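You operate a simulated robot arm through the tools that you are given. There is no shell and no other tool.

You run a simulated robot arm. Do the job below in one go: nothing can be reset, and whatever is moved stays where it is left.

JOB
Fit the ink cartridge that the printer's display names.
Fine: the empty one stands in the cartridge stand's red hole; press the new one till it clicks and slide the lid shut, so that the display reads READY; leave the third cartridge where it stands.
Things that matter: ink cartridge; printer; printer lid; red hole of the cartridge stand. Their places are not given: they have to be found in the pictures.

It is judged by the outcome, as a careful person would: the job done as asked, and still so three seconds after it is handed in. It fails if anything else is knocked over, pushed out of place, dropped, spilled or broken. Lids that push on must go on centred and level and be pressed home; caps that screw on are set level and turned clockwise until they are tight.

ROBOT AND FRAMES
A 7-joint arm with a three-finger gripper, fixed in place. Base frame: the origin is at the foot of the arm, x ahead of it, y to its left, z up; the work surface is at about z = 0.75. Readings come in m, degrees, newtons and seconds.
Its first joint turns from -166.0 to 166.0 degrees. Payload 2.69 kg.
The TCP is the grasp point between the finger pads, 0.029 m short of the fingertips. In the tool frame z runs along the fingers and y along their closing line. Largest opening 0.12 m; the body of the gripper starts 0.078 m behind the TCP.
Orientation is that of the tool frame in the base frame, as [roll, pitch, yaw] about the fixed x, y, z axes, in that order (R = Rz(yaw) Ry(pitch) Rx(roll)). With the fingers straight down and closing along the base's y, the tool's x points along the base's -x, its y along +y and its z along -z.

CONTROLS
- The arm moves only by the tool jog_arm. Its argument "commands" is a list of rows, each a list of 7 numbers: the turn, a rotation vector about the base's x, y, z in units of 60 degrees (1.0 is 60 degrees), then the shift along the base's x, y, z in units of 300 mm (1.0 is 300 mm), then the closure, from 0 (fully open) to 1 (shut). In form: [[ax, ay, az, dx, dy, dz, claw], ...]. A call has 1 to 20 rows; each row is the pose to reach, as a shift and turn from the pose commanded when the call began. A call with a number of a shift or a turn outside -1 to 1 is refused whole. Rows are played at 5 a second. More than 0.05 m and 8.6 degrees between two rows, or a gripper value outside its range, and nothing of the call is played. A pose out of reach is approached as far as the arm can. The call stops where the force on the tool passes 40 N (or 10 N more than at its start, if that is more) or the arm is blocked; 0.2 s more then pass. The fingers move at their own pace and stop on an object; they squeeze with about 40 N. The grip force told is the motor's: it shows also when the fingers shut on nothing. Time passes only in rows, and 0.2 s behind the last, so rows that repeat a pose let the fingers close. It gives the time, the measured TCP pose, the force on the tool (base axes), the opening and the grip force at its end, in the units of the frame above (readings bear some noise), with the torque about the TCP (base axes, N m) and any sound that the robot's microphone picked up.
- Cameras (640 x 400 px; columns grow to the right, rows downward): "scene" is fixed at [0.0565, -0.4897, 1.5908]; the picture's right is [0.25, -0.97, 0.00], its down [-0.75, -0.19, -0.63] and it looks along [0.61, 0.16, -0.77] (base axes); focal length 350 px, centre (320, 200). "wrist" rides on the gripper at [0.063, 0, -0.104] in the tool frame; the picture's right is [0.00, 1.00, 0.00], its down [-0.83, 0.00, -0.56] and it looks along [-0.56, 0.00, 0.83] (tool axes); focal length 275 px, centre (320, 200).
- snapshot(camera): a new picture of that camera. It takes no simulated time.
- slide_trunk(by): slides the trunk up (or, below 0, down) by that many m; the arm rides with it, the base frame stays. It gives what a move gives, with no picture.
- point_at(camera, pixels): for up to 12 pixels [column, row] of the newest picture of that camera ("zoom" is the newest enlarged one), the place [x, y, z] in the base frame of the surface seen there, good to about 0.003 m, but the place of the scene camera against the robot may be out by one fixed shift of up to 0.018 m in any direction. It takes no simulated time.
- zoom(camera, box): a new picture of the part [left, top, right, bottom] of that camera's present view, enlarged. It takes no simulated time.
- hand_in(): hands the job in; it is judged then, once.

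Open the gripper and draw the arm clear of the work before you hand the job in, unless the task says otherwise.

The tools are called after ">>>" as a command line: name --pt "numbers of a row" for each row, then --argument value for the rest, lists and objects as JSON in quotes. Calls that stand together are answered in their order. jog_arm: Moves the arm, as the interface text tells. Its arguments: {"type":"object","properties":{"commands":{"type":"array","items":{"type":"array","items":{"type":"number"}}}},"required":["commands"]} The other tools are called the same way: slide_trunk (by) slides the trunk up or down; snapshot (camera) takes a picture; point_at (camera, pixels) gives the place of the surface under pixels of a picture; zoom (camera, box) takes an enlarged picture of a part of a camera's view; hand_in () hands the job in.

At the start:

```text
time_s: 0.0
position: [0.4269, -0.261, 1.1753]
tcp_rot: [179.9, 0.0, 180.0]
contact_force: [0.0, -0.5, -1.2]
moment: [0.02, 0.02, -0.01]
gripper_width: 0.1199
finger_force: 0.0
trunk travel left (down, up): [-0.425, 0.161]
```

scene: 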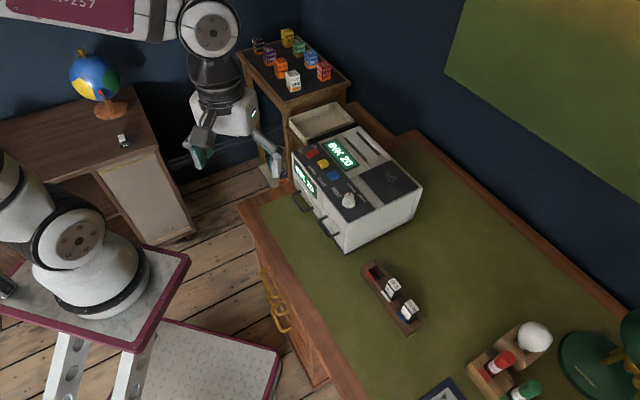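
wrist: 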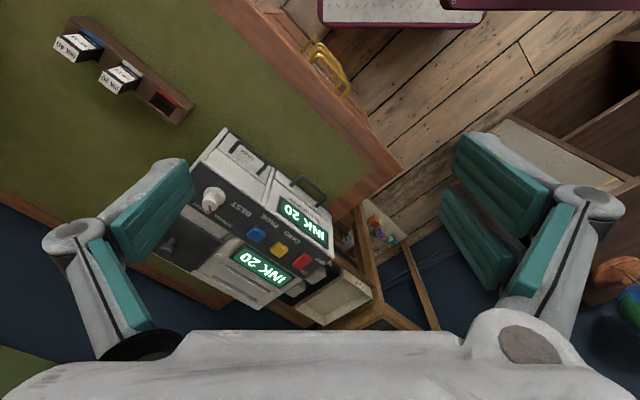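

The display reads "INK 20", and the stand near scene (393,300) holds two cartridges plus a red hole. I'll zoom in on the printer and the stand.

>>> zoom --camera "scene" --box '[270, 110, 440, 260]'

>>> zoom --camera "scene" --box '[340, 240, 450, 350]'

>>> zoom --camera "wrist" --box '[40, 0, 220, 130]'

>>> zoom --camera "wrist" --box '[130, 120, 390, 330]'

```text
2.67 times, centred on (355, 185) of scene
```

zoom: 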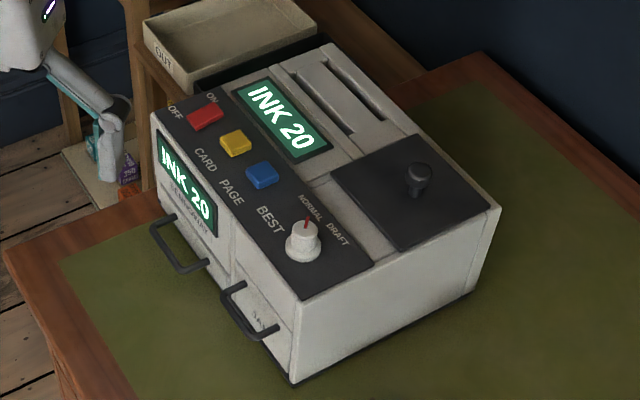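

```text
3.64 times, centred on (395, 295) of scene
```

zoom: 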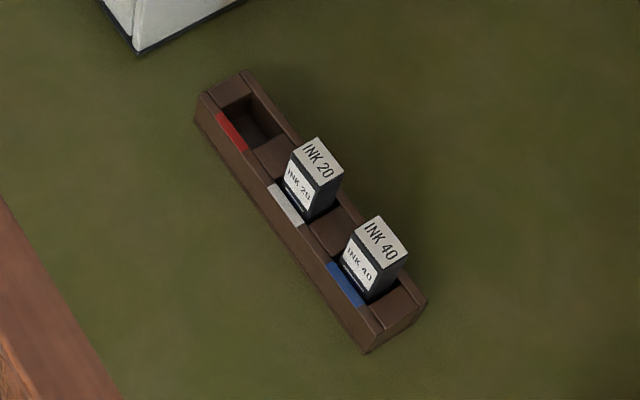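

```text
3.08 times, centred on (130, 65) of wrist
```

zoom: 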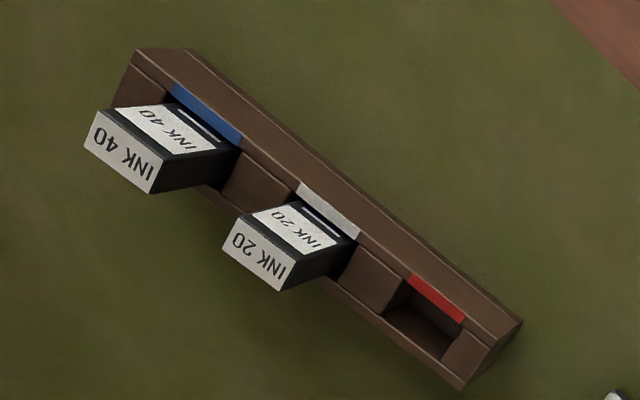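

```text
1.90 times, centred on (260, 225) of wrist
```

zoom: 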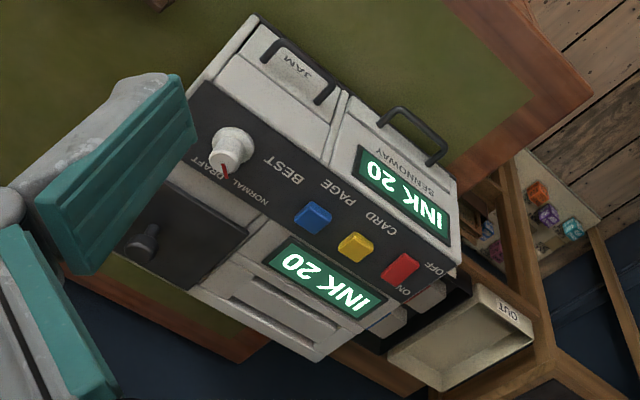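

The named cartridge is INK 20, which stands in the white-marked hole. The red hole is empty. I'll measure the printer and lid in an enlarged scene view.

>>> zoom --camera "scene" --box '[270, 110, 440, 260]'

>>> point_at --camera "zoom" --pixels '[[420, 172], [420, 190], [335, 187], [413, 137], [483, 207], [398, 248], [156, 113], [300, 297], [497, 208], [332, 46], [345, 215], [318, 185]]'

>>> zoom --camera "scene" --box '[340, 240, 450, 350]'

>>> point_at --camera "zoom" --pixels '[[318, 140], [290, 160], [342, 167], [318, 186], [381, 218], [354, 240], [408, 248], [380, 268], [200, 97], [240, 73], [424, 300], [368, 335]]'

>>> point_at --camera "zoom" --pixels '[[221, 108], [249, 93], [284, 135], [248, 152], [255, 115], [275, 155], [325, 235], [100, 300]]'

```text
2.67 times, centred on (355, 185) of scene
```

zoom: 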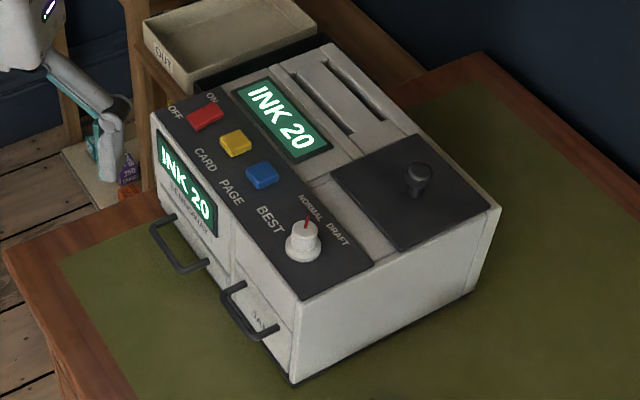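

```text
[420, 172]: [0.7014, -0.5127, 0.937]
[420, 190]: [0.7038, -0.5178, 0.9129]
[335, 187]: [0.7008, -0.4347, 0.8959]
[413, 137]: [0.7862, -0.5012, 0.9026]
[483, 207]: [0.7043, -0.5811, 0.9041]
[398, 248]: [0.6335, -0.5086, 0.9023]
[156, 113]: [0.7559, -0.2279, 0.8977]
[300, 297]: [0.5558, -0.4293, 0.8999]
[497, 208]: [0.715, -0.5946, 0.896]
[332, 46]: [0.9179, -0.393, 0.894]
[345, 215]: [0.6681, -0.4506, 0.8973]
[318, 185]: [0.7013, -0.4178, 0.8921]
```

```text
3.64 times, centred on (395, 295) of scene
```

zoom: 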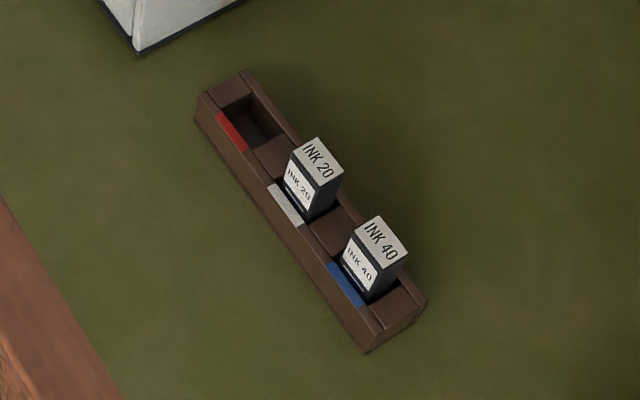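

```text
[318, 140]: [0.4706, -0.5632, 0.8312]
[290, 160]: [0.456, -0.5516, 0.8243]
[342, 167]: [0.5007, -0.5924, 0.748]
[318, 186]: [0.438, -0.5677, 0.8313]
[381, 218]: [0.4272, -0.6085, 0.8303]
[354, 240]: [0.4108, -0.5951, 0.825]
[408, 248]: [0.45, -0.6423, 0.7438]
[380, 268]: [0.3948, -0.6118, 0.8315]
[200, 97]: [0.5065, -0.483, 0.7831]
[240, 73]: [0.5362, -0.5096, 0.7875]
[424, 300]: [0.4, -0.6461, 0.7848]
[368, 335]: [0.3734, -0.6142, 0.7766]
```

```text
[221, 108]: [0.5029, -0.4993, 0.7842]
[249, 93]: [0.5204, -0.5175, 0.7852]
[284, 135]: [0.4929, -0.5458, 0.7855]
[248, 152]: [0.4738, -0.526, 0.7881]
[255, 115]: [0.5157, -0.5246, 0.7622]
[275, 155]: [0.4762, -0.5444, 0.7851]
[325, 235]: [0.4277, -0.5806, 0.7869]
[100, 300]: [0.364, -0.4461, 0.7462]
```

The printer is turned about 45°, and its dark sliding lid with the knob is near (0.70,-0.51,0.90). I'll move the arm over there, staying high, for a closer wrist view.

>>> jog_arm --pt "0 0 0 0.05 -0.14 0 0" --pt "0 0 0 0.1 -0.28 0 0" --pt "0 0 0 0.15 -0.42 0 0" --pt "0 0 0 0.2 -0.56 0 0" --pt "0 0 0 0.25 -0.7 0 0" --pt "0 0 0 0.3 -0.83 0 0"

>>> snapshot --camera "wrist"

```text
time_s: 1.4
position: [0.5164, -0.5093, 1.1752]
tcp_rot: [179.9, 0.2, -180.0]
contact_force: [0.5, 0.5, -0.1]
moment: [-0.05, -0.02, 0.0]
gripper_width: 0.1199
finger_force: 0.1
trunk travel left (down, up): [-0.425, 0.161]
```

```text
taken
```

wrist: 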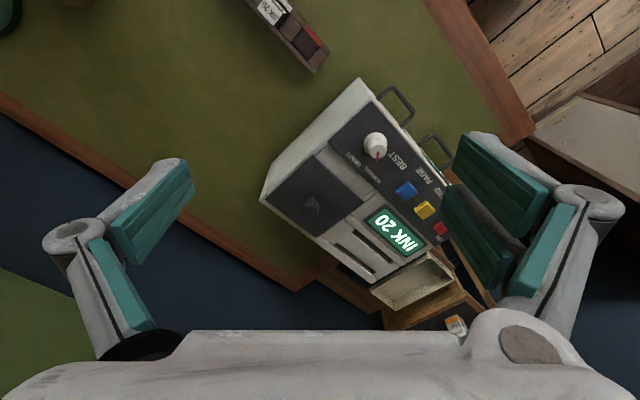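

The printer is now centred at about (350,190). I'll zoom in on the lid at (315,195) and measure it with the wrist camera, which doesn't carry the scene camera's shift.

>>> zoom --camera "wrist" --box '[250, 90, 450, 290]'

>>> zoom --camera "wrist" --box '[250, 140, 370, 240]'

>>> point_at --camera "wrist" --pixels '[[309, 203], [312, 212], [263, 199], [314, 236], [316, 157], [363, 206], [300, 180], [330, 175], [362, 82], [330, 220], [400, 240], [345, 165]]'

```text
2.00 times, centred on (350, 190) of wrist
```

zoom: 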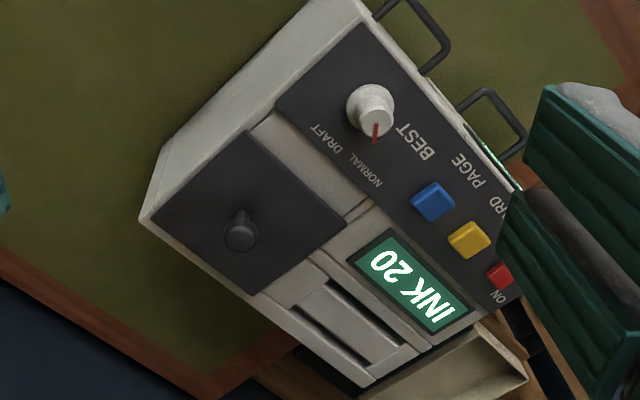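

```text
4.00 times, centred on (310, 190) of wrist
```

zoom: 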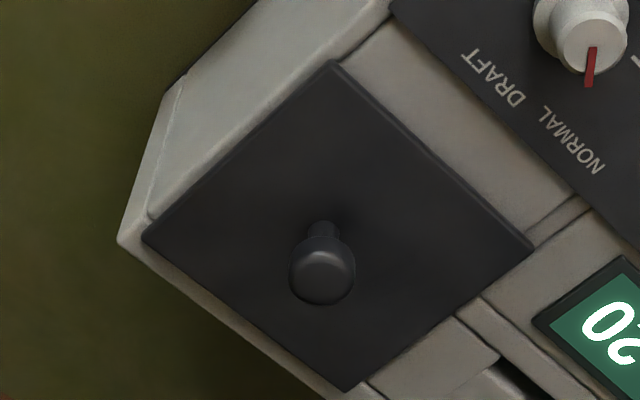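

```text
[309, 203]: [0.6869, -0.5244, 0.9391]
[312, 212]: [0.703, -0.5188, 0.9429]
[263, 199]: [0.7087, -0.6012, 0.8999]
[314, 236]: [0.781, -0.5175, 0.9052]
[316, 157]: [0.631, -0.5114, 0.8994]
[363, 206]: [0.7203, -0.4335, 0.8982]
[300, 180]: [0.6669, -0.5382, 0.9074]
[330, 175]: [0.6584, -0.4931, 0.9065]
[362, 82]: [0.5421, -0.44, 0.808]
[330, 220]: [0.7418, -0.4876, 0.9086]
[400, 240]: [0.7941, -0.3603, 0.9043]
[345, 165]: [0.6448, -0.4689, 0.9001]
```

The lid lies flush toward the printer's right-rear corner, with the knob at about (0.69,-0.52,0.94). I'll go lower and turn -45° to line up with the printer, then inspect the lid's rails.

>>> jog_arm --pt "0 0 -0.125 0.058 0.046 -0.053 0" --pt "0 0 -0.25 0.117 0.092 -0.106 0" --pt "0 0 -0.375 0.175 0.138 -0.158 0" --pt "0 0 -0.5 0.233 0.185 -0.211 0" --pt "0 0 -0.625 0.292 0.231 -0.264 0" --pt "0 0 -0.75 0.35 0.277 -0.317 0"

>>> snapshot --camera "wrist"

>>> zoom --camera "wrist" --box '[210, 120, 430, 280]'

```text
time_s: 2.8
position: [0.6207, -0.4284, 1.0798]
tcp_rot: [179.9, 0.0, 135.0]
contact_force: [1.1, -0.2, 0.5]
moment: [0.03, -0.03, 0.02]
gripper_width: 0.1203
finger_force: 0.0
trunk travel left (down, up): [-0.425, 0.161]
```

```text
taken
```

wrist: 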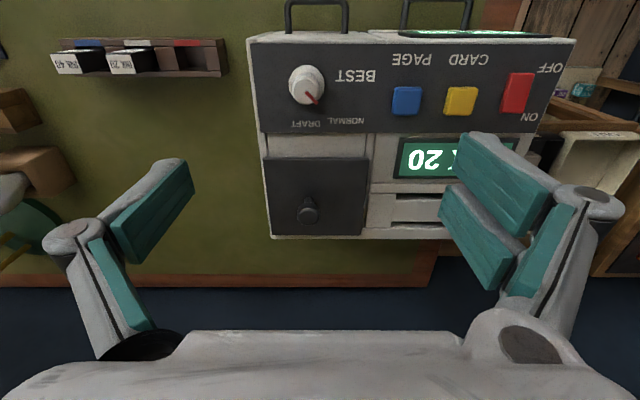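

```text
2.50 times, centred on (320, 200) of wrist
```

zoom: 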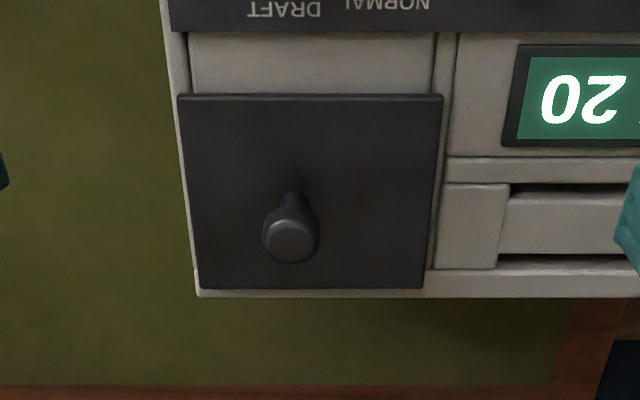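

The lid at zoom (310,190) has rails running front to back along the printer's depth. I'll measure the knob, lid and rail heights in this view.

>>> point_at --camera "zoom" --pixels '[[290, 240], [264, 236], [318, 236], [290, 218], [290, 262], [300, 140], [300, 60], [183, 60], [441, 60], [300, 20], [320, 293], [470, 280]]'

>>> point_at --camera "zoom" --pixels '[[184, 98], [438, 98], [202, 284], [420, 284], [430, 240], [470, 100], [470, 170], [470, 220], [193, 292], [400, 293], [290, 200], [400, 150]]'

>>> zoom --camera "scene" --box '[340, 140, 430, 220]'

```text
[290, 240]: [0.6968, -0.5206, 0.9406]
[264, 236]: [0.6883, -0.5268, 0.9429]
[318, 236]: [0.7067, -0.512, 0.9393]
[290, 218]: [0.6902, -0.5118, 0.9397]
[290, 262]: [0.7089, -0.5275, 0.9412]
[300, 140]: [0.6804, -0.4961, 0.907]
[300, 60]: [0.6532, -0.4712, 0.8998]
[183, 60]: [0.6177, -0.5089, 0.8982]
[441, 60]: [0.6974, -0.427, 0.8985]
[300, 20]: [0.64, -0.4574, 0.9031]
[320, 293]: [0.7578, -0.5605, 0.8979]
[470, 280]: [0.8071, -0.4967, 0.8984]
```

```text
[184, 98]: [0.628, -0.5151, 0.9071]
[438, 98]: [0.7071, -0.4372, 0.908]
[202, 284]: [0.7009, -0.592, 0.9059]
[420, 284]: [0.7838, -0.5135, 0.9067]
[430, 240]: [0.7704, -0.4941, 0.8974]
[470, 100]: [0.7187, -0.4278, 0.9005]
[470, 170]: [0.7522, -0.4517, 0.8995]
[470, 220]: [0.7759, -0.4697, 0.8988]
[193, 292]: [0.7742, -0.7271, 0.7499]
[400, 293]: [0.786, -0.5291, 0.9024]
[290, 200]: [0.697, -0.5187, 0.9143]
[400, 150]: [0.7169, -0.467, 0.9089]
```

```text
5.00 times, centred on (385, 180) of scene
```

zoom: 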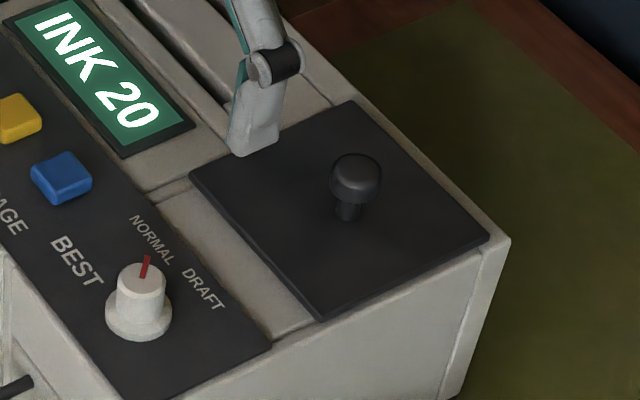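

The knob centre is at about (0.698,-0.520), top z≈0.941, with the lid's rails running front to back. I'll move over the knob with the fingers half open and lower until the tips are just above the lid.

>>> jog_arm --pt "0 0 -0.0 0.085 -0.103 -0.05 0.5" --pt "0 0 0 0.17 -0.206 -0.1 0.5" --pt "0 0 0 0.2533 -0.308 -0.15 0.5" --pt "0 0 0 0.2533 -0.308 -0.25 0.5" --pt "0 0 0 0.2533 -0.308 -0.35 0.5" --pt "0 0 0 0.2533 -0.308 -0.42 0.5" --pt "0 0 0 0.2533 -0.308 -0.4533 0.5"

>>> snapshot --camera "wrist"

>>> snapshot --camera "scene"

```text
time_s: 4.4
position: [0.6981, -0.5198, 0.9432]
tcp_rot: [179.9, -0.1, 135.0]
contact_force: [-0.5, -0.7, -0.3]
moment: [-0.03, 0.0, 0.0]
gripper_width: 0.06
finger_force: 0.0
trunk travel left (down, up): [-0.425, 0.161]
```

```text
taken
```

wrist: 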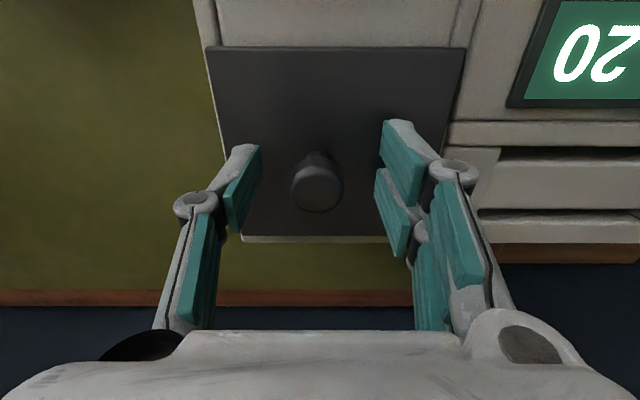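

```text
taken
```

scene: 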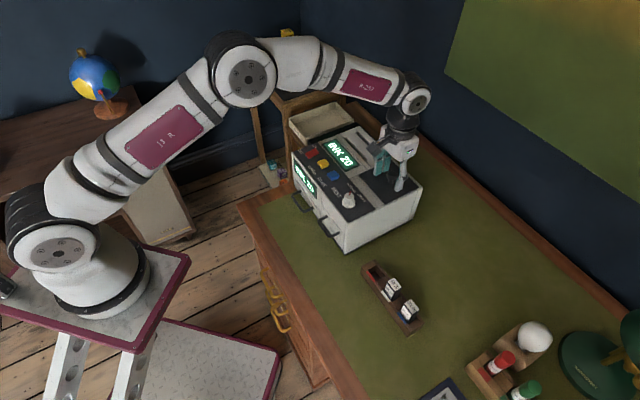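

The knob at wrist (317,187) sits exactly at the grasp point between the fingers. I'll close on it.

>>> jog_arm --pt "0 0 0 0 0 0 0.75" --pt "0 0 0 0 0 0 0.9" --pt "0 0 0 0 0 0 0.9" --pt "0 0 0 0 0 0 0.9"

```text
time_s: 5.4
position: [0.6981, -0.5199, 0.9441]
tcp_rot: [179.9, 0.0, 135.0]
contact_force: [-5.9, -5.3, -2.5]
moment: [-0.16, 0.0, -0.04]
gripper_width: 0.0246
finger_force: 44.8
trunk travel left (down, up): [-0.425, 0.161]
```

I have the knob (width 0.0246). I'll test-slide it a short way toward the back (+x,-y) and watch the force.

>>> jog_arm --pt "0 0 0 0.008 -0.008 0 0.9" --pt "0 0 0 0.016 -0.016 0 0.9" --pt "0 0 0 0.024 -0.024 0 0.9"

>>> snapshot --camera "wrist"

```text
time_s: 6.2
position: [0.6993, -0.5246, 0.9435]
tcp_rot: [180.0, -0.8, 134.7]
contact_force: [-9.8, 8.8, 9.8]
moment: [0.16, 0.12, -0.13]
gripper_width: 0.0242
finger_force: 44.8
trunk travel left (down, up): [-0.425, 0.161]
stopped in row 3: the force on the tool passed its limit at 42 N (the readings are from after the stop); the commanded pose is now the measured one
```

```text
taken
```

wrist: 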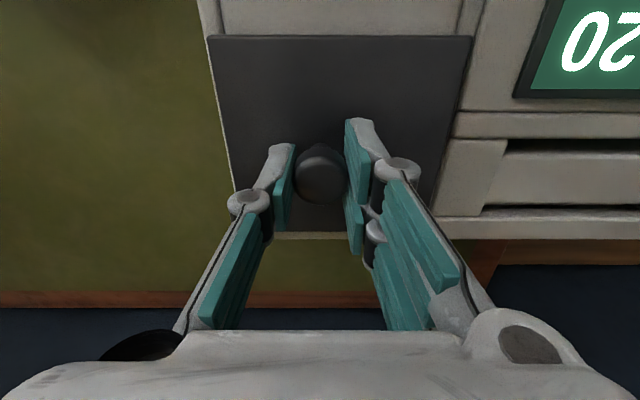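

Backward is blocked: the lid still sits at the rear lip and the tool reached 42 N. I'll try the forward direction gently, toward the front panel.

>>> jog_arm --pt "0 0 0 -0.008 0.008 0 0.9" --pt "0 0 0 -0.016 0.016 0 0.9" --pt "0 0 0 -0.024 0.024 0 0.9" --pt "0 0 0 -0.032 0.032 0 0.9"

>>> snapshot --camera "wrist"

```text
time_s: 7.0
position: [0.6985, -0.5234, 0.9434]
tcp_rot: [-179.9, 0.4, 135.0]
contact_force: [7.6, -12.2, -13.7]
moment: [-1.06, -0.88, -0.02]
gripper_width: 0.024
finger_force: 44.6
trunk travel left (down, up): [-0.425, 0.161]
stopped in row 3: the force on the tool passed its limit at 45 N (the readings are from after the stop); the commanded pose is now the measured one
```

```text
taken
```

wrist: 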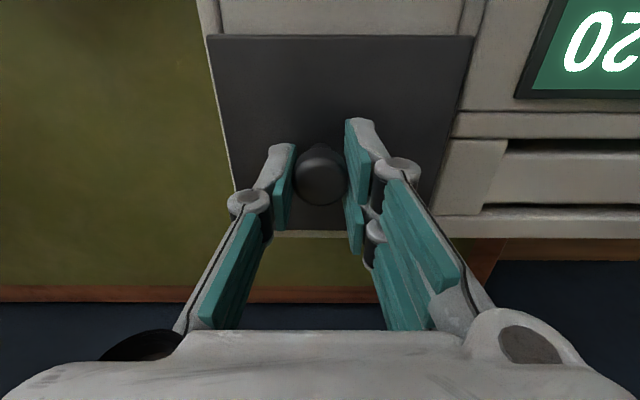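

Forward is blocked too, so the lid must travel sideways. I'll try toward the printer's right side (-x,-y) gently.

>>> jog_arm --pt "0 0 0 0 0 0 0.9" --pt "0 0 0 -0.008 -0.008 0 0.9" --pt "0 0 0 -0.016 -0.016 0 0.9" --pt "0 0 0 -0.024 -0.024 0 0.9" --pt "0 0 0 -0.032 -0.032 0 0.9"

>>> snapshot --camera "wrist"

>>> zoom --camera "scene" --box '[270, 110, 440, 260]'

```text
time_s: 8.2
position: [0.6901, -0.5326, 0.9426]
tcp_rot: [-179.9, 0.4, 134.9]
contact_force: [17.6, -16.0, -18.0]
moment: [-0.5, -0.45, -0.1]
gripper_width: 0.0239
finger_force: 45.3
trunk travel left (down, up): [-0.425, 0.161]
```

```text
taken
```

wrist: 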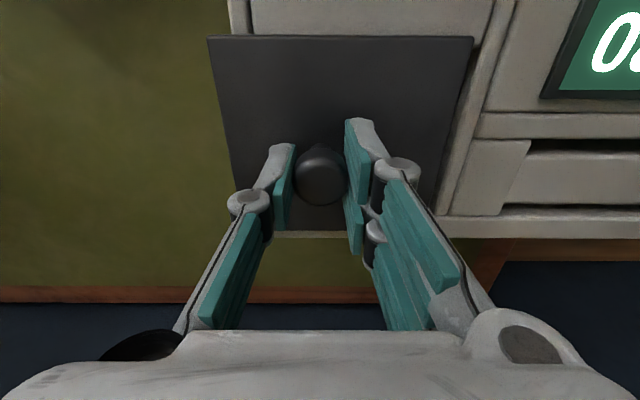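

```text
2.67 times, centred on (355, 185) of scene
```

zoom: 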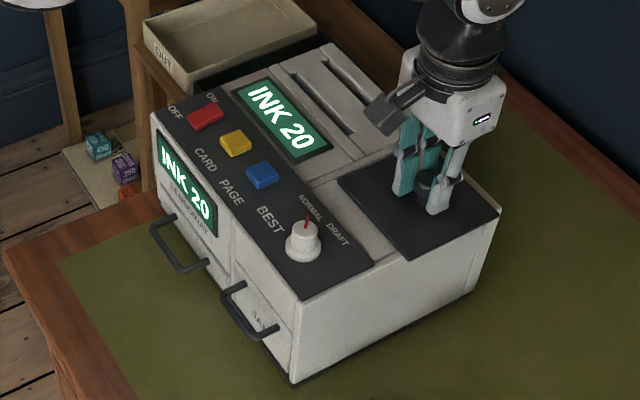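

The lid slides toward the printer's right: its left rail gap widened at wrist (480,100), and the printer hasn't moved. Some side load is left over, so I'll open, regrip the knob to relax it, and keep sliding.

>>> jog_arm --pt "0 0 0 0 0 0 0.65" --pt "0 0 0 0 0 0 0.65" --pt "0 0 0 0 0 0 0.65" --pt "0 0 0 0 0 0 0.9" --pt "0 0 0 0 0 0 0.9" --pt "0 0 0 0 0 0 0.9"

```text
time_s: 9.6
position: [0.6885, -0.5308, 0.9448]
tcp_rot: [180.0, 0.3, 135.0]
contact_force: [-2.4, 2.9, 2.7]
moment: [0.17, 0.15, 0.03]
gripper_width: 0.0244
finger_force: 44.9
trunk travel left (down, up): [-0.425, 0.161]
```

Load relaxed. I'll slide the lid about 60 mm further to the printer's right.

>>> jog_arm --pt "0 0 0 -0.018 -0.018 0 0.9" --pt "0 0 0 -0.036 -0.036 0 0.9" --pt "0 0 0 -0.054 -0.054 0 0.9" --pt "0 0 0 -0.072 -0.072 0 0.9" --pt "0 0 0 -0.09 -0.09 0 0.9" --pt "0 0 0 -0.108 -0.108 0 0.9" --pt "0 0 0 -0.126 -0.126 0 0.9" --pt "0 0 0 -0.144 -0.144 0 0.9"

>>> snapshot --camera "wrist"

>>> zoom --camera "scene" --box '[270, 110, 440, 260]'

```text
time_s: 11.4
position: [0.6463, -0.5746, 0.9432]
tcp_rot: [-179.9, 0.5, 135.0]
contact_force: [-3.7, 3.1, 5.2]
moment: [0.19, 0.19, 0.03]
gripper_width: 0.024
finger_force: 45.0
trunk travel left (down, up): [-0.425, 0.161]
```

```text
taken
```

wrist: 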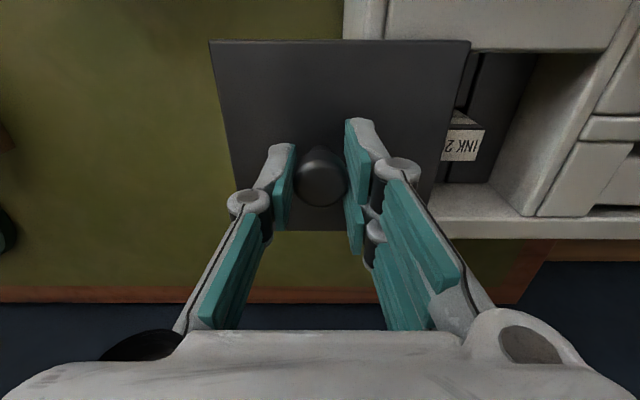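

```text
2.67 times, centred on (355, 185) of scene
```

zoom: 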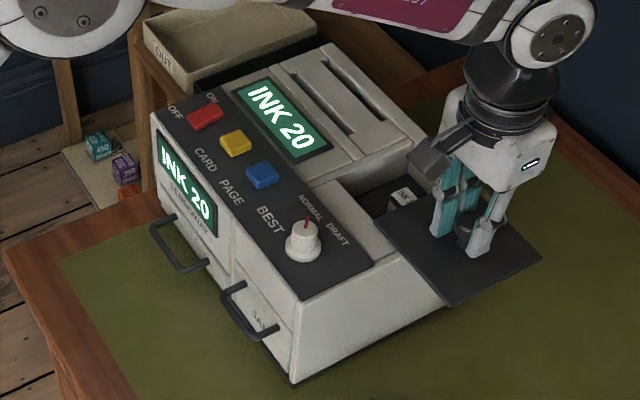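

The bay is opening, and the old cartridge's top shows at wrist (462,143). I'll slide about 25 mm more and watch for the end stop.

>>> jog_arm --pt "0 0 0 -0.012 -0.012 0 0.9" --pt "0 0 0 -0.024 -0.024 0 0.9" --pt "0 0 0 -0.036 -0.036 0 0.9" --pt "0 0 0 -0.048 -0.048 0 0.9" --pt "0 0 0 -0.06 -0.06 0 0.9"

>>> snapshot --camera "wrist"

>>> zoom --camera "scene" --box '[270, 110, 440, 260]'

```text
time_s: 12.6
position: [0.6276, -0.593, 0.9444]
tcp_rot: [-179.9, 0.4, 134.8]
contact_force: [-2.1, 1.7, 3.1]
moment: [-0.3, -0.18, 0.05]
gripper_width: 0.0242
finger_force: 45.0
trunk travel left (down, up): [-0.425, 0.161]
```

```text
taken
```

wrist: 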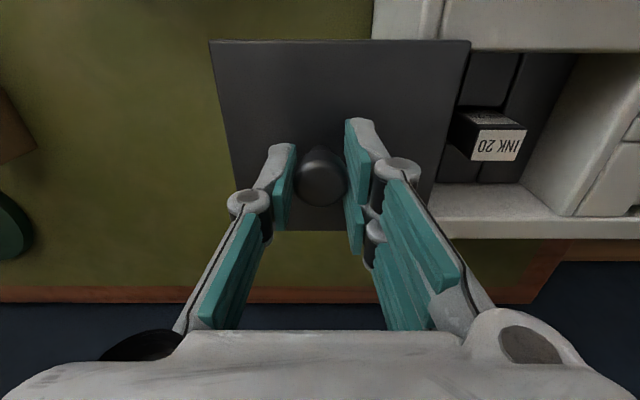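

```text
2.67 times, centred on (355, 185) of scene
```

zoom: 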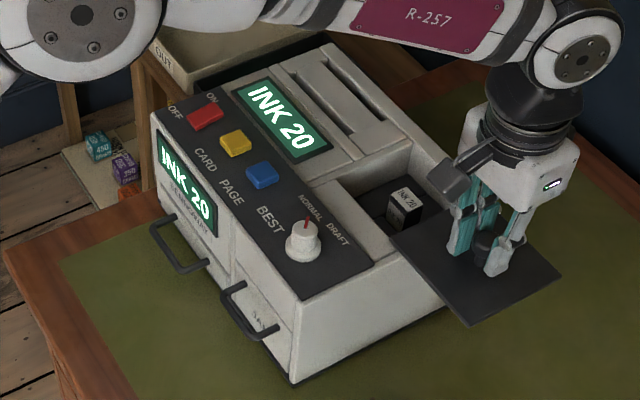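

The bay is now fully exposed, with the old INK 20 cartridge at wrist (490,135). I'll release the knob, rise, and move back for a clear look into the bay.

>>> jog_arm --pt "0 0 0 0 0 0 0.6" --pt "0 0 0 0 0 0 0.5" --pt "0 0 0 0 0 0.1 0.5" --pt "0 0 0 0 0 0.2 0.5" --pt "0 0 0 0.06 0.12 0.27 0.5" --pt "0 0 0 0.1 0.22 0.3 0.5" --pt "0 0 0 0.14 0.3 0.33 0.4" --pt "0 0 0 0.14 0.42 0.36 0.4"

>>> snapshot --camera "wrist"

>>> zoom --camera "scene" --box '[340, 140, 450, 240]'

```text
time_s: 14.4
position: [0.6702, -0.467, 1.0521]
tcp_rot: [180.0, 0.3, 134.9]
contact_force: [-0.3, -0.3, 0.2]
moment: [0.06, -0.02, 0.03]
gripper_width: 0.0718
finger_force: 0.1
trunk travel left (down, up): [-0.425, 0.161]
```

```text
taken
```

wrist: 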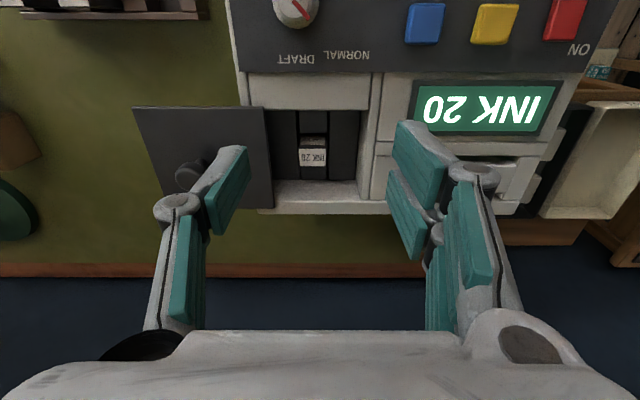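

```text
4.00 times, centred on (395, 190) of scene
```

zoom: 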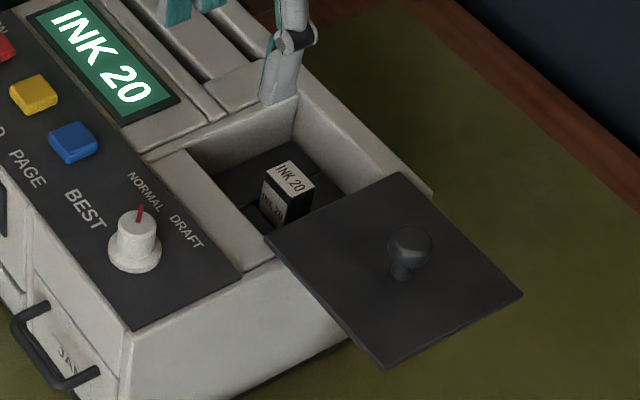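

The bay and the seated old cartridge (wrist (313,155)) are clearly visible. I'll zoom in and measure the bay and cartridge.

>>> zoom --camera "wrist" --box '[240, 90, 400, 220]'

>>> zoom --camera "wrist" --box '[264, 105, 364, 205]'

>>> point_at --camera "wrist" --pixels '[[301, 148], [325, 148], [301, 163], [325, 163], [313, 155], [285, 150], [343, 150], [313, 118], [300, 185], [362, 150], [313, 140], [313, 175]]'

>>> point_at --camera "wrist" --pixels '[[272, 120], [272, 190], [190, 170], [188, 178], [270, 110], [364, 110], [358, 190], [380, 150], [270, 205], [350, 205], [330, 90], [135, 110]]'

```text
3.08 times, centred on (320, 155) of wrist
```

zoom: 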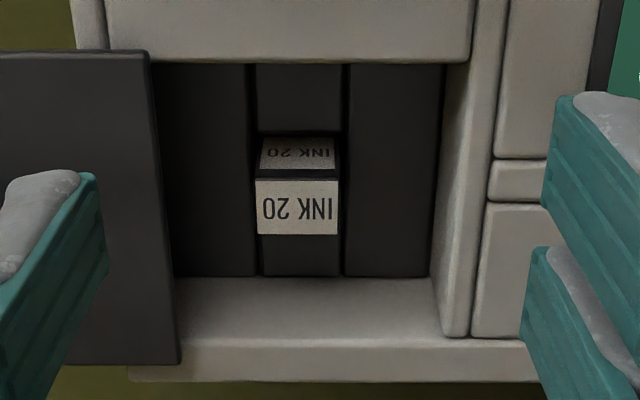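

```text
4.00 times, centred on (314, 155) of wrist
```

zoom: 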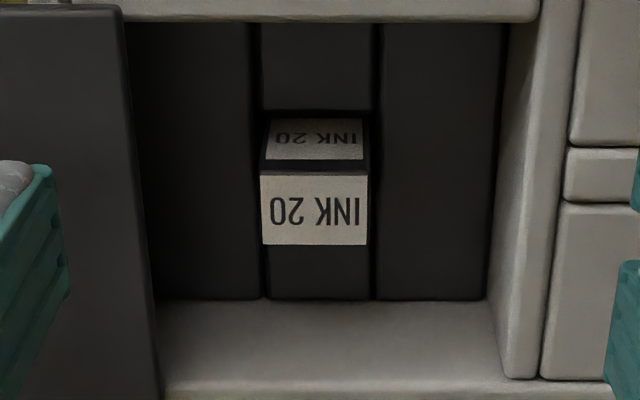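

```text
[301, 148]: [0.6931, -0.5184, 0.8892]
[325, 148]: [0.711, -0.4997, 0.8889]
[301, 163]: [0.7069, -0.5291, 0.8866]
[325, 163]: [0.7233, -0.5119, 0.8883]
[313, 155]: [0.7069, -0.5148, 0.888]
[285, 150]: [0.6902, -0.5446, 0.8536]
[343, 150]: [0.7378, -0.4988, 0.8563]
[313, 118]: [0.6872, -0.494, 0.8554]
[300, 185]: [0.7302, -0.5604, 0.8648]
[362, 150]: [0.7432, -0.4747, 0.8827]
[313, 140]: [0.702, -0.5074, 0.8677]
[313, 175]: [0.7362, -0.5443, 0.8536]
```

```text
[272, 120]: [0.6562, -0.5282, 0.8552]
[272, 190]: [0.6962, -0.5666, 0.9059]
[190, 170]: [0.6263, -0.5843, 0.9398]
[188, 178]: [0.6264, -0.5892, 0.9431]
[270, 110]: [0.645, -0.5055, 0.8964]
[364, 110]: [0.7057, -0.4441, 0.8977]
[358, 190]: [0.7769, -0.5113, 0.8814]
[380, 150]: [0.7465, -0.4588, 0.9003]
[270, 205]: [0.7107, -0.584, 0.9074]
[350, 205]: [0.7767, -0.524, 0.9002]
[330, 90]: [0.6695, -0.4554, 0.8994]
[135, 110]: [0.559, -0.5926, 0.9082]
```

The old cartridge top is centred at about (0.7086,-0.5148), z 0.888, roughly 25 by 19 mm, and the bay floor is at 0.855. I'll hover over it with about 50 mm opening and check alignment.

>>> jog_arm --pt "0 0 0 0.064 -0.08 -0.06 0.55" --pt "0 0 0 0.128 -0.159 -0.12 0.583" --pt "0 0 0 0.128 -0.159 -0.24 0.583" --pt "0 0 0 0.128 -0.159 -0.34 0.583" --pt "0 0 0 0.128 -0.159 -0.42 0.583"

>>> snapshot --camera "wrist"

>>> zoom --camera "wrist" --box '[220, 100, 420, 260]'

```text
time_s: 15.6
position: [0.7084, -0.5144, 0.927]
tcp_rot: [-180.0, 0.3, 135.0]
contact_force: [-0.8, 0.1, 0.9]
moment: [-0.04, 0.01, -0.02]
gripper_width: 0.0501
finger_force: 0.1
trunk travel left (down, up): [-0.425, 0.161]
```

```text
taken
```

wrist: 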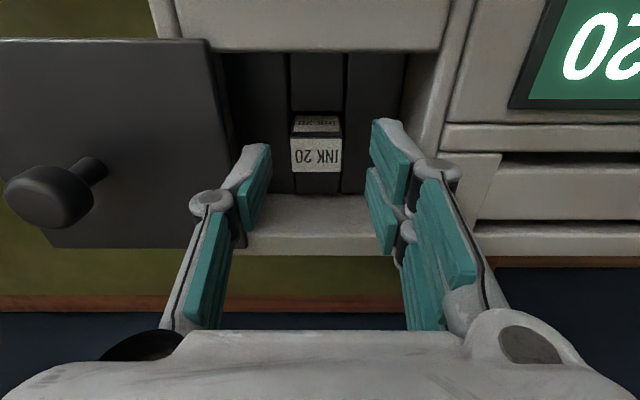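

```text
2.50 times, centred on (320, 180) of wrist
```

zoom: 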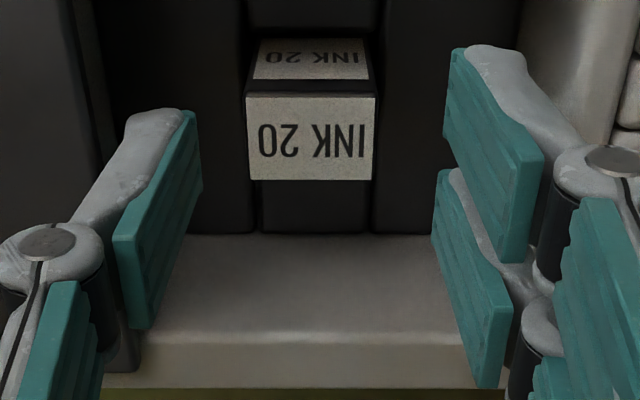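

The cartridge top centre shows at wrist (316.4,154.8), against an expected (320,150.4). That's about 2 mm toward -u and 2.6 mm toward the rear, so I'll measure the corners from close up.

>>> point_at --camera "zoom" --pixels '[[250, 99], [372, 99], [253, 176], [370, 176], [311, 137], [311, 110], [311, 165], [262, 137], [362, 137], [220, 150], [410, 150], [311, 215]]'

```text
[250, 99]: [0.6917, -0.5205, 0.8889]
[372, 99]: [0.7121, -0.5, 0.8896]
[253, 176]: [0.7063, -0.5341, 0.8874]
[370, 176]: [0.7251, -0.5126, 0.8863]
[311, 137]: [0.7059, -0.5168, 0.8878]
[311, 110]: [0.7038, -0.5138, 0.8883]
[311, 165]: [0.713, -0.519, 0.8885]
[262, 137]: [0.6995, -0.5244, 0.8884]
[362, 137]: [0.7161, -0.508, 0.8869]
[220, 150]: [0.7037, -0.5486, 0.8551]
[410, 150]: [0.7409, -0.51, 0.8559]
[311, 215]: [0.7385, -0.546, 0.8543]
```

Close-up corner average puts the centre at (0.7088,-0.5172), z 0.888. I'll shift onto it, descend to TCP z≈0.889 (tips about 4 mm above the bay floor), and close.

>>> jog_arm --pt "0 0 0 0.0013 -0.0093 -0.03 0.583" --pt "0 0 0 0.0013 -0.0093 -0.08 0.583" --pt "0 0 0 0.0013 -0.0093 -0.126 0.583" --pt "0 0 0 0.0013 -0.0093 -0.126 0.583"

>>> snapshot --camera "wrist"

```text
time_s: 16.6
position: [0.7088, -0.5174, 0.888]
tcp_rot: [180.0, 0.3, 135.0]
contact_force: [0.3, 0.9, -0.7]
moment: [-0.02, -0.01, 0.03]
gripper_width: 0.0495
finger_force: 0.1
trunk travel left (down, up): [-0.425, 0.161]
```

```text
taken
```

wrist: 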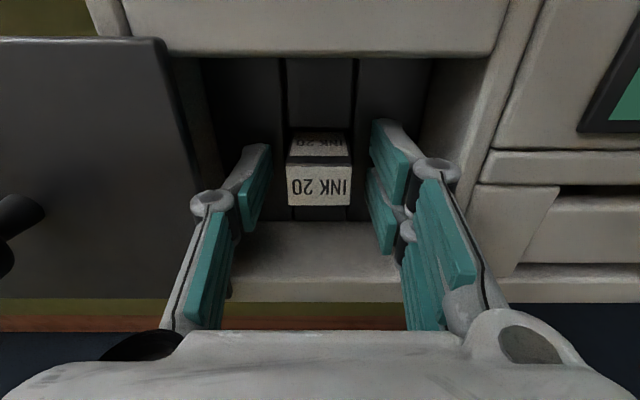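

The cartridge top is centred at wrist (319,185), right at the grasp point. I'll close on it.

>>> jog_arm --pt "0 0 0 0 0 0 0.7" --pt "0 0 0 0 0 0 0.85" --pt "0 0 0 0 0 0 0.85" --pt "0 0 0 0 0 0 0.85"

```text
time_s: 17.6
position: [0.7087, -0.5178, 0.8879]
tcp_rot: [-179.9, 0.3, 135.0]
contact_force: [-0.9, -1.0, 0.4]
moment: [-0.03, 0.0, -0.04]
gripper_width: 0.0292
finger_force: 40.2
trunk travel left (down, up): [-0.425, 0.161]
```

Gripped at 29 mm with almost no side load. I'll pull it straight up slowly.

>>> jog_arm --pt "0 0 0 0 0 0.02 0.9" --pt "0 0 0 0 0 0.04 0.9" --pt "0 0 0 0 0 0.07 0.9" --pt "0 0 0 0 0 0.1 0.9" --pt "0 0 0 0 0 0.15 0.9" --pt "0 0 0 0 0 0.2 0.9" --pt "0 0 0 0 0 0.27 0.9" --pt "0 0 0 0 0 0.35 0.9" --pt "0 0 0 0 0 0.45 0.9"

>>> snapshot --camera "wrist"

>>> zoom --camera "scene" --box '[300, 60, 460, 220]'

```text
time_s: 19.6
position: [0.7075, -0.5162, 1.0231]
tcp_rot: [-180.0, 0.3, 134.9]
contact_force: [0.8, 0.6, -1.2]
moment: [0.0, 0.03, 0.01]
gripper_width: 0.029
finger_force: 40.0
trunk travel left (down, up): [-0.425, 0.161]
```

```text
taken
```

wrist: 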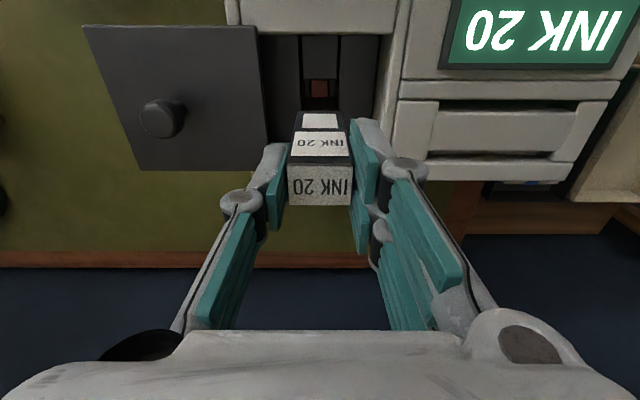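

```text
2.50 times, centred on (380, 140) of scene
```

zoom: 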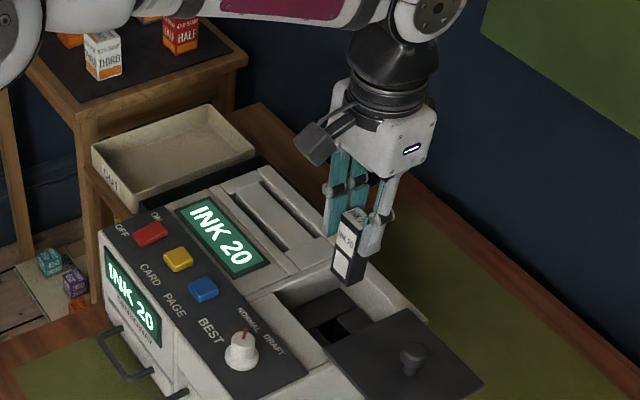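

The old cartridge is out, hanging straight in the gripper. Before leaving, I'll measure the empty slot at wrist (320,88) and the hanging cartridge.

>>> zoom --camera "wrist" --box '[260, 20, 400, 220]'

>>> zoom --camera "wrist" --box '[280, 30, 360, 130]'

>>> zoom --camera "scene" --box '[360, 110, 420, 210]'

```text
2.00 times, centred on (330, 120) of wrist
```

zoom: 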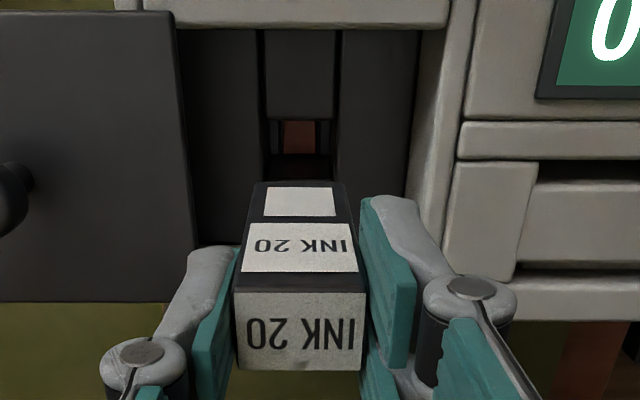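

```text
4.00 times, centred on (320, 80) of wrist
```

zoom: 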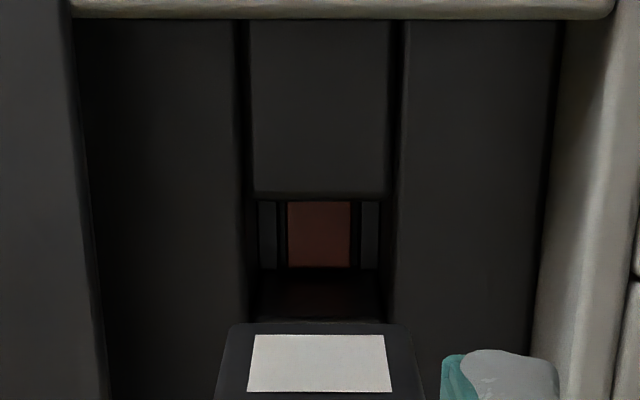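

```text
4.00 times, centred on (390, 160) of scene
```

zoom: 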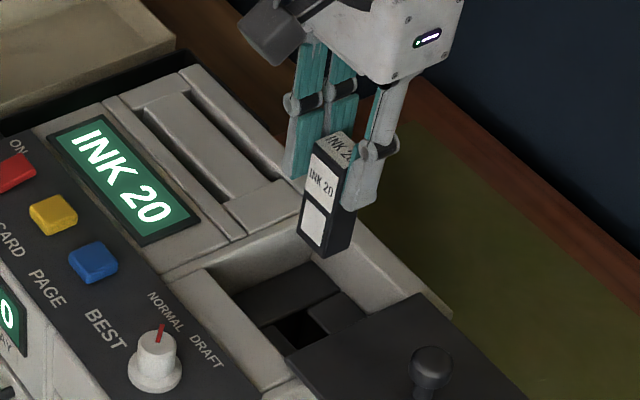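

Slot seen. The seat's TCP was (0.7088,-0.5178,0.888). I'll carry the empty cartridge high over to the stand and hover just behind the red hole to measure it with the wrist camera.

>>> jog_arm --pt "0 0 0 -0.02 0 0.1 0.9" --pt "0 0 0 -0.12 -0.02 0.14 0.9" --pt "0 0 0 -0.24 -0.05 0.14 0.9" --pt "0 0 0 -0.36 -0.08 0.14 0.9" --pt "0 0 0 -0.48 -0.11 0.14 0.9" --pt "0 0 0 -0.583 -0.135 0.1 0.9" --pt "0 0 0 -0.583 -0.135 -0.02 0.9" --pt "0 0 0 -0.583 -0.135 -0.1 0.9"

>>> snapshot --camera "wrist"

>>> snapshot --camera "scene"

```text
time_s: 21.4
position: [0.5345, -0.5587, 0.9933]
tcp_rot: [179.9, 0.3, 134.9]
contact_force: [0.4, -0.9, -0.6]
moment: [0.0, -0.02, 0.0]
gripper_width: 0.0291
finger_force: 39.8
trunk travel left (down, up): [-0.425, 0.161]
```

```text
taken
```

wrist: 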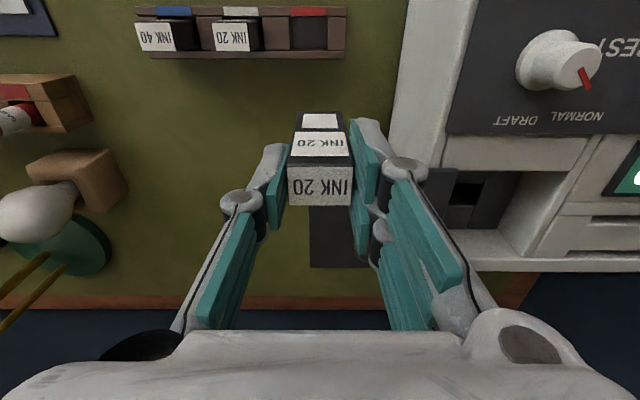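

```text
taken
```

scene: 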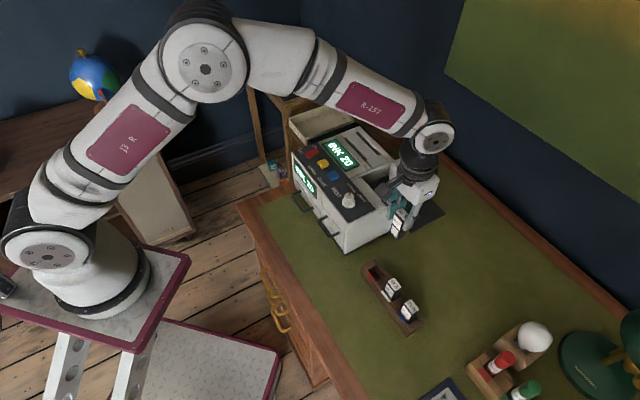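

The stand is in view with the red hole at wrist (308,32). I'll zoom in and measure it.

>>> zoom --camera "wrist" --box '[240, 0, 360, 75]'

>>> point_at --camera "wrist" --pixels '[[292, 20], [327, 20], [293, 48], [325, 48], [309, 30], [308, 45], [282, 35], [336, 35], [234, 38], [160, 38], [300, 52], [320, 14]]'

```text
5.33 times, centred on (300, 38) of wrist
```

zoom: 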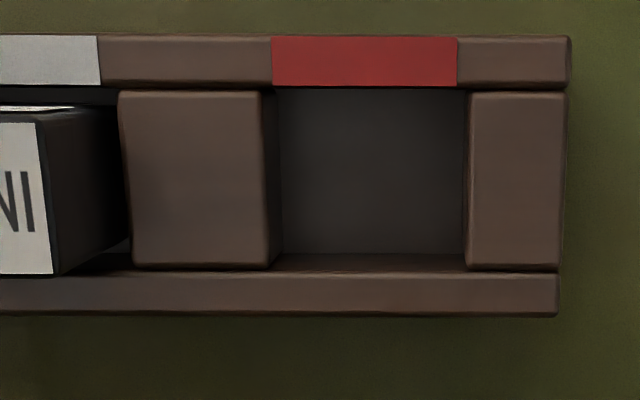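

```text
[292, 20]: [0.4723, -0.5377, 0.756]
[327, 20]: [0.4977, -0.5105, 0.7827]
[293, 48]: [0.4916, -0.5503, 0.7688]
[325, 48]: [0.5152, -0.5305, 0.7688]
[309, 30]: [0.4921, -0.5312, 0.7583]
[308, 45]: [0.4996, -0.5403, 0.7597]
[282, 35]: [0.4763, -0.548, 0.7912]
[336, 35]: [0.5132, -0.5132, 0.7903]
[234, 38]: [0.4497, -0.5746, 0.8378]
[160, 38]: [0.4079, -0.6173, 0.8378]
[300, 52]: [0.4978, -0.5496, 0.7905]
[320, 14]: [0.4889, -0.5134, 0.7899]
```

The red hole at the stand's top plane measures about 35×28 mm, centred near (0.494,-0.530), with the floor at z≈0.757. I'll move the cartridge above it, lower to just above the stand, and check.

>>> jog_arm --pt "0 0 0 -0.067 0.048 0 0.9" --pt "0 0 0 -0.134 0.095 0 0.9" --pt "0 0 0 -0.134 0.095 -0.1 0.9" --pt "0 0 0 -0.134 0.095 -0.2 0.9" --pt "0 0 0 -0.134 0.095 -0.311 0.9" --pt "0 0 0 -0.134 0.095 -0.311 0.9"

>>> snapshot --camera "wrist"

>>> zoom --camera "scene" --box '[340, 220, 440, 340]'

>>> zoom --camera "wrist" --box '[240, 60, 400, 210]'

```text
time_s: 22.8
position: [0.4939, -0.5296, 0.9001]
tcp_rot: [180.0, 0.4, 134.9]
contact_force: [0.7, -0.5, -0.4]
moment: [-0.01, 0.03, 0.01]
gripper_width: 0.0292
finger_force: 40.2
trunk travel left (down, up): [-0.425, 0.161]
```

```text
taken
```

wrist: 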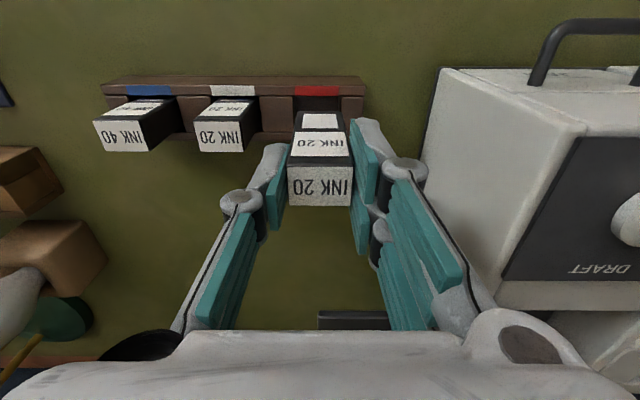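

```text
3.33 times, centred on (390, 280) of scene
```

zoom: 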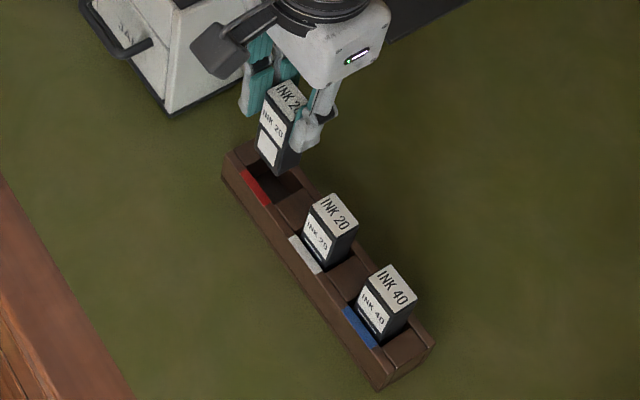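

```text
2.67 times, centred on (320, 135) of wrist
```

zoom: 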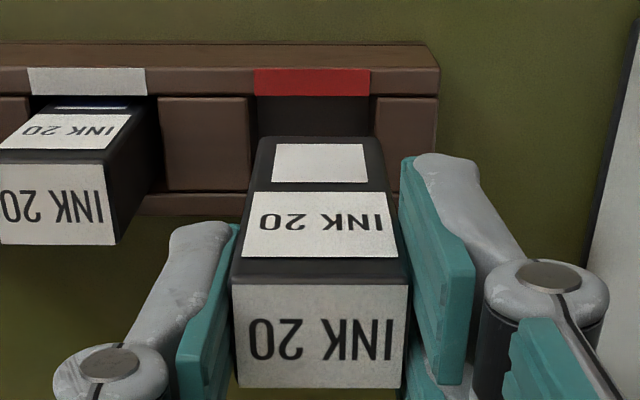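

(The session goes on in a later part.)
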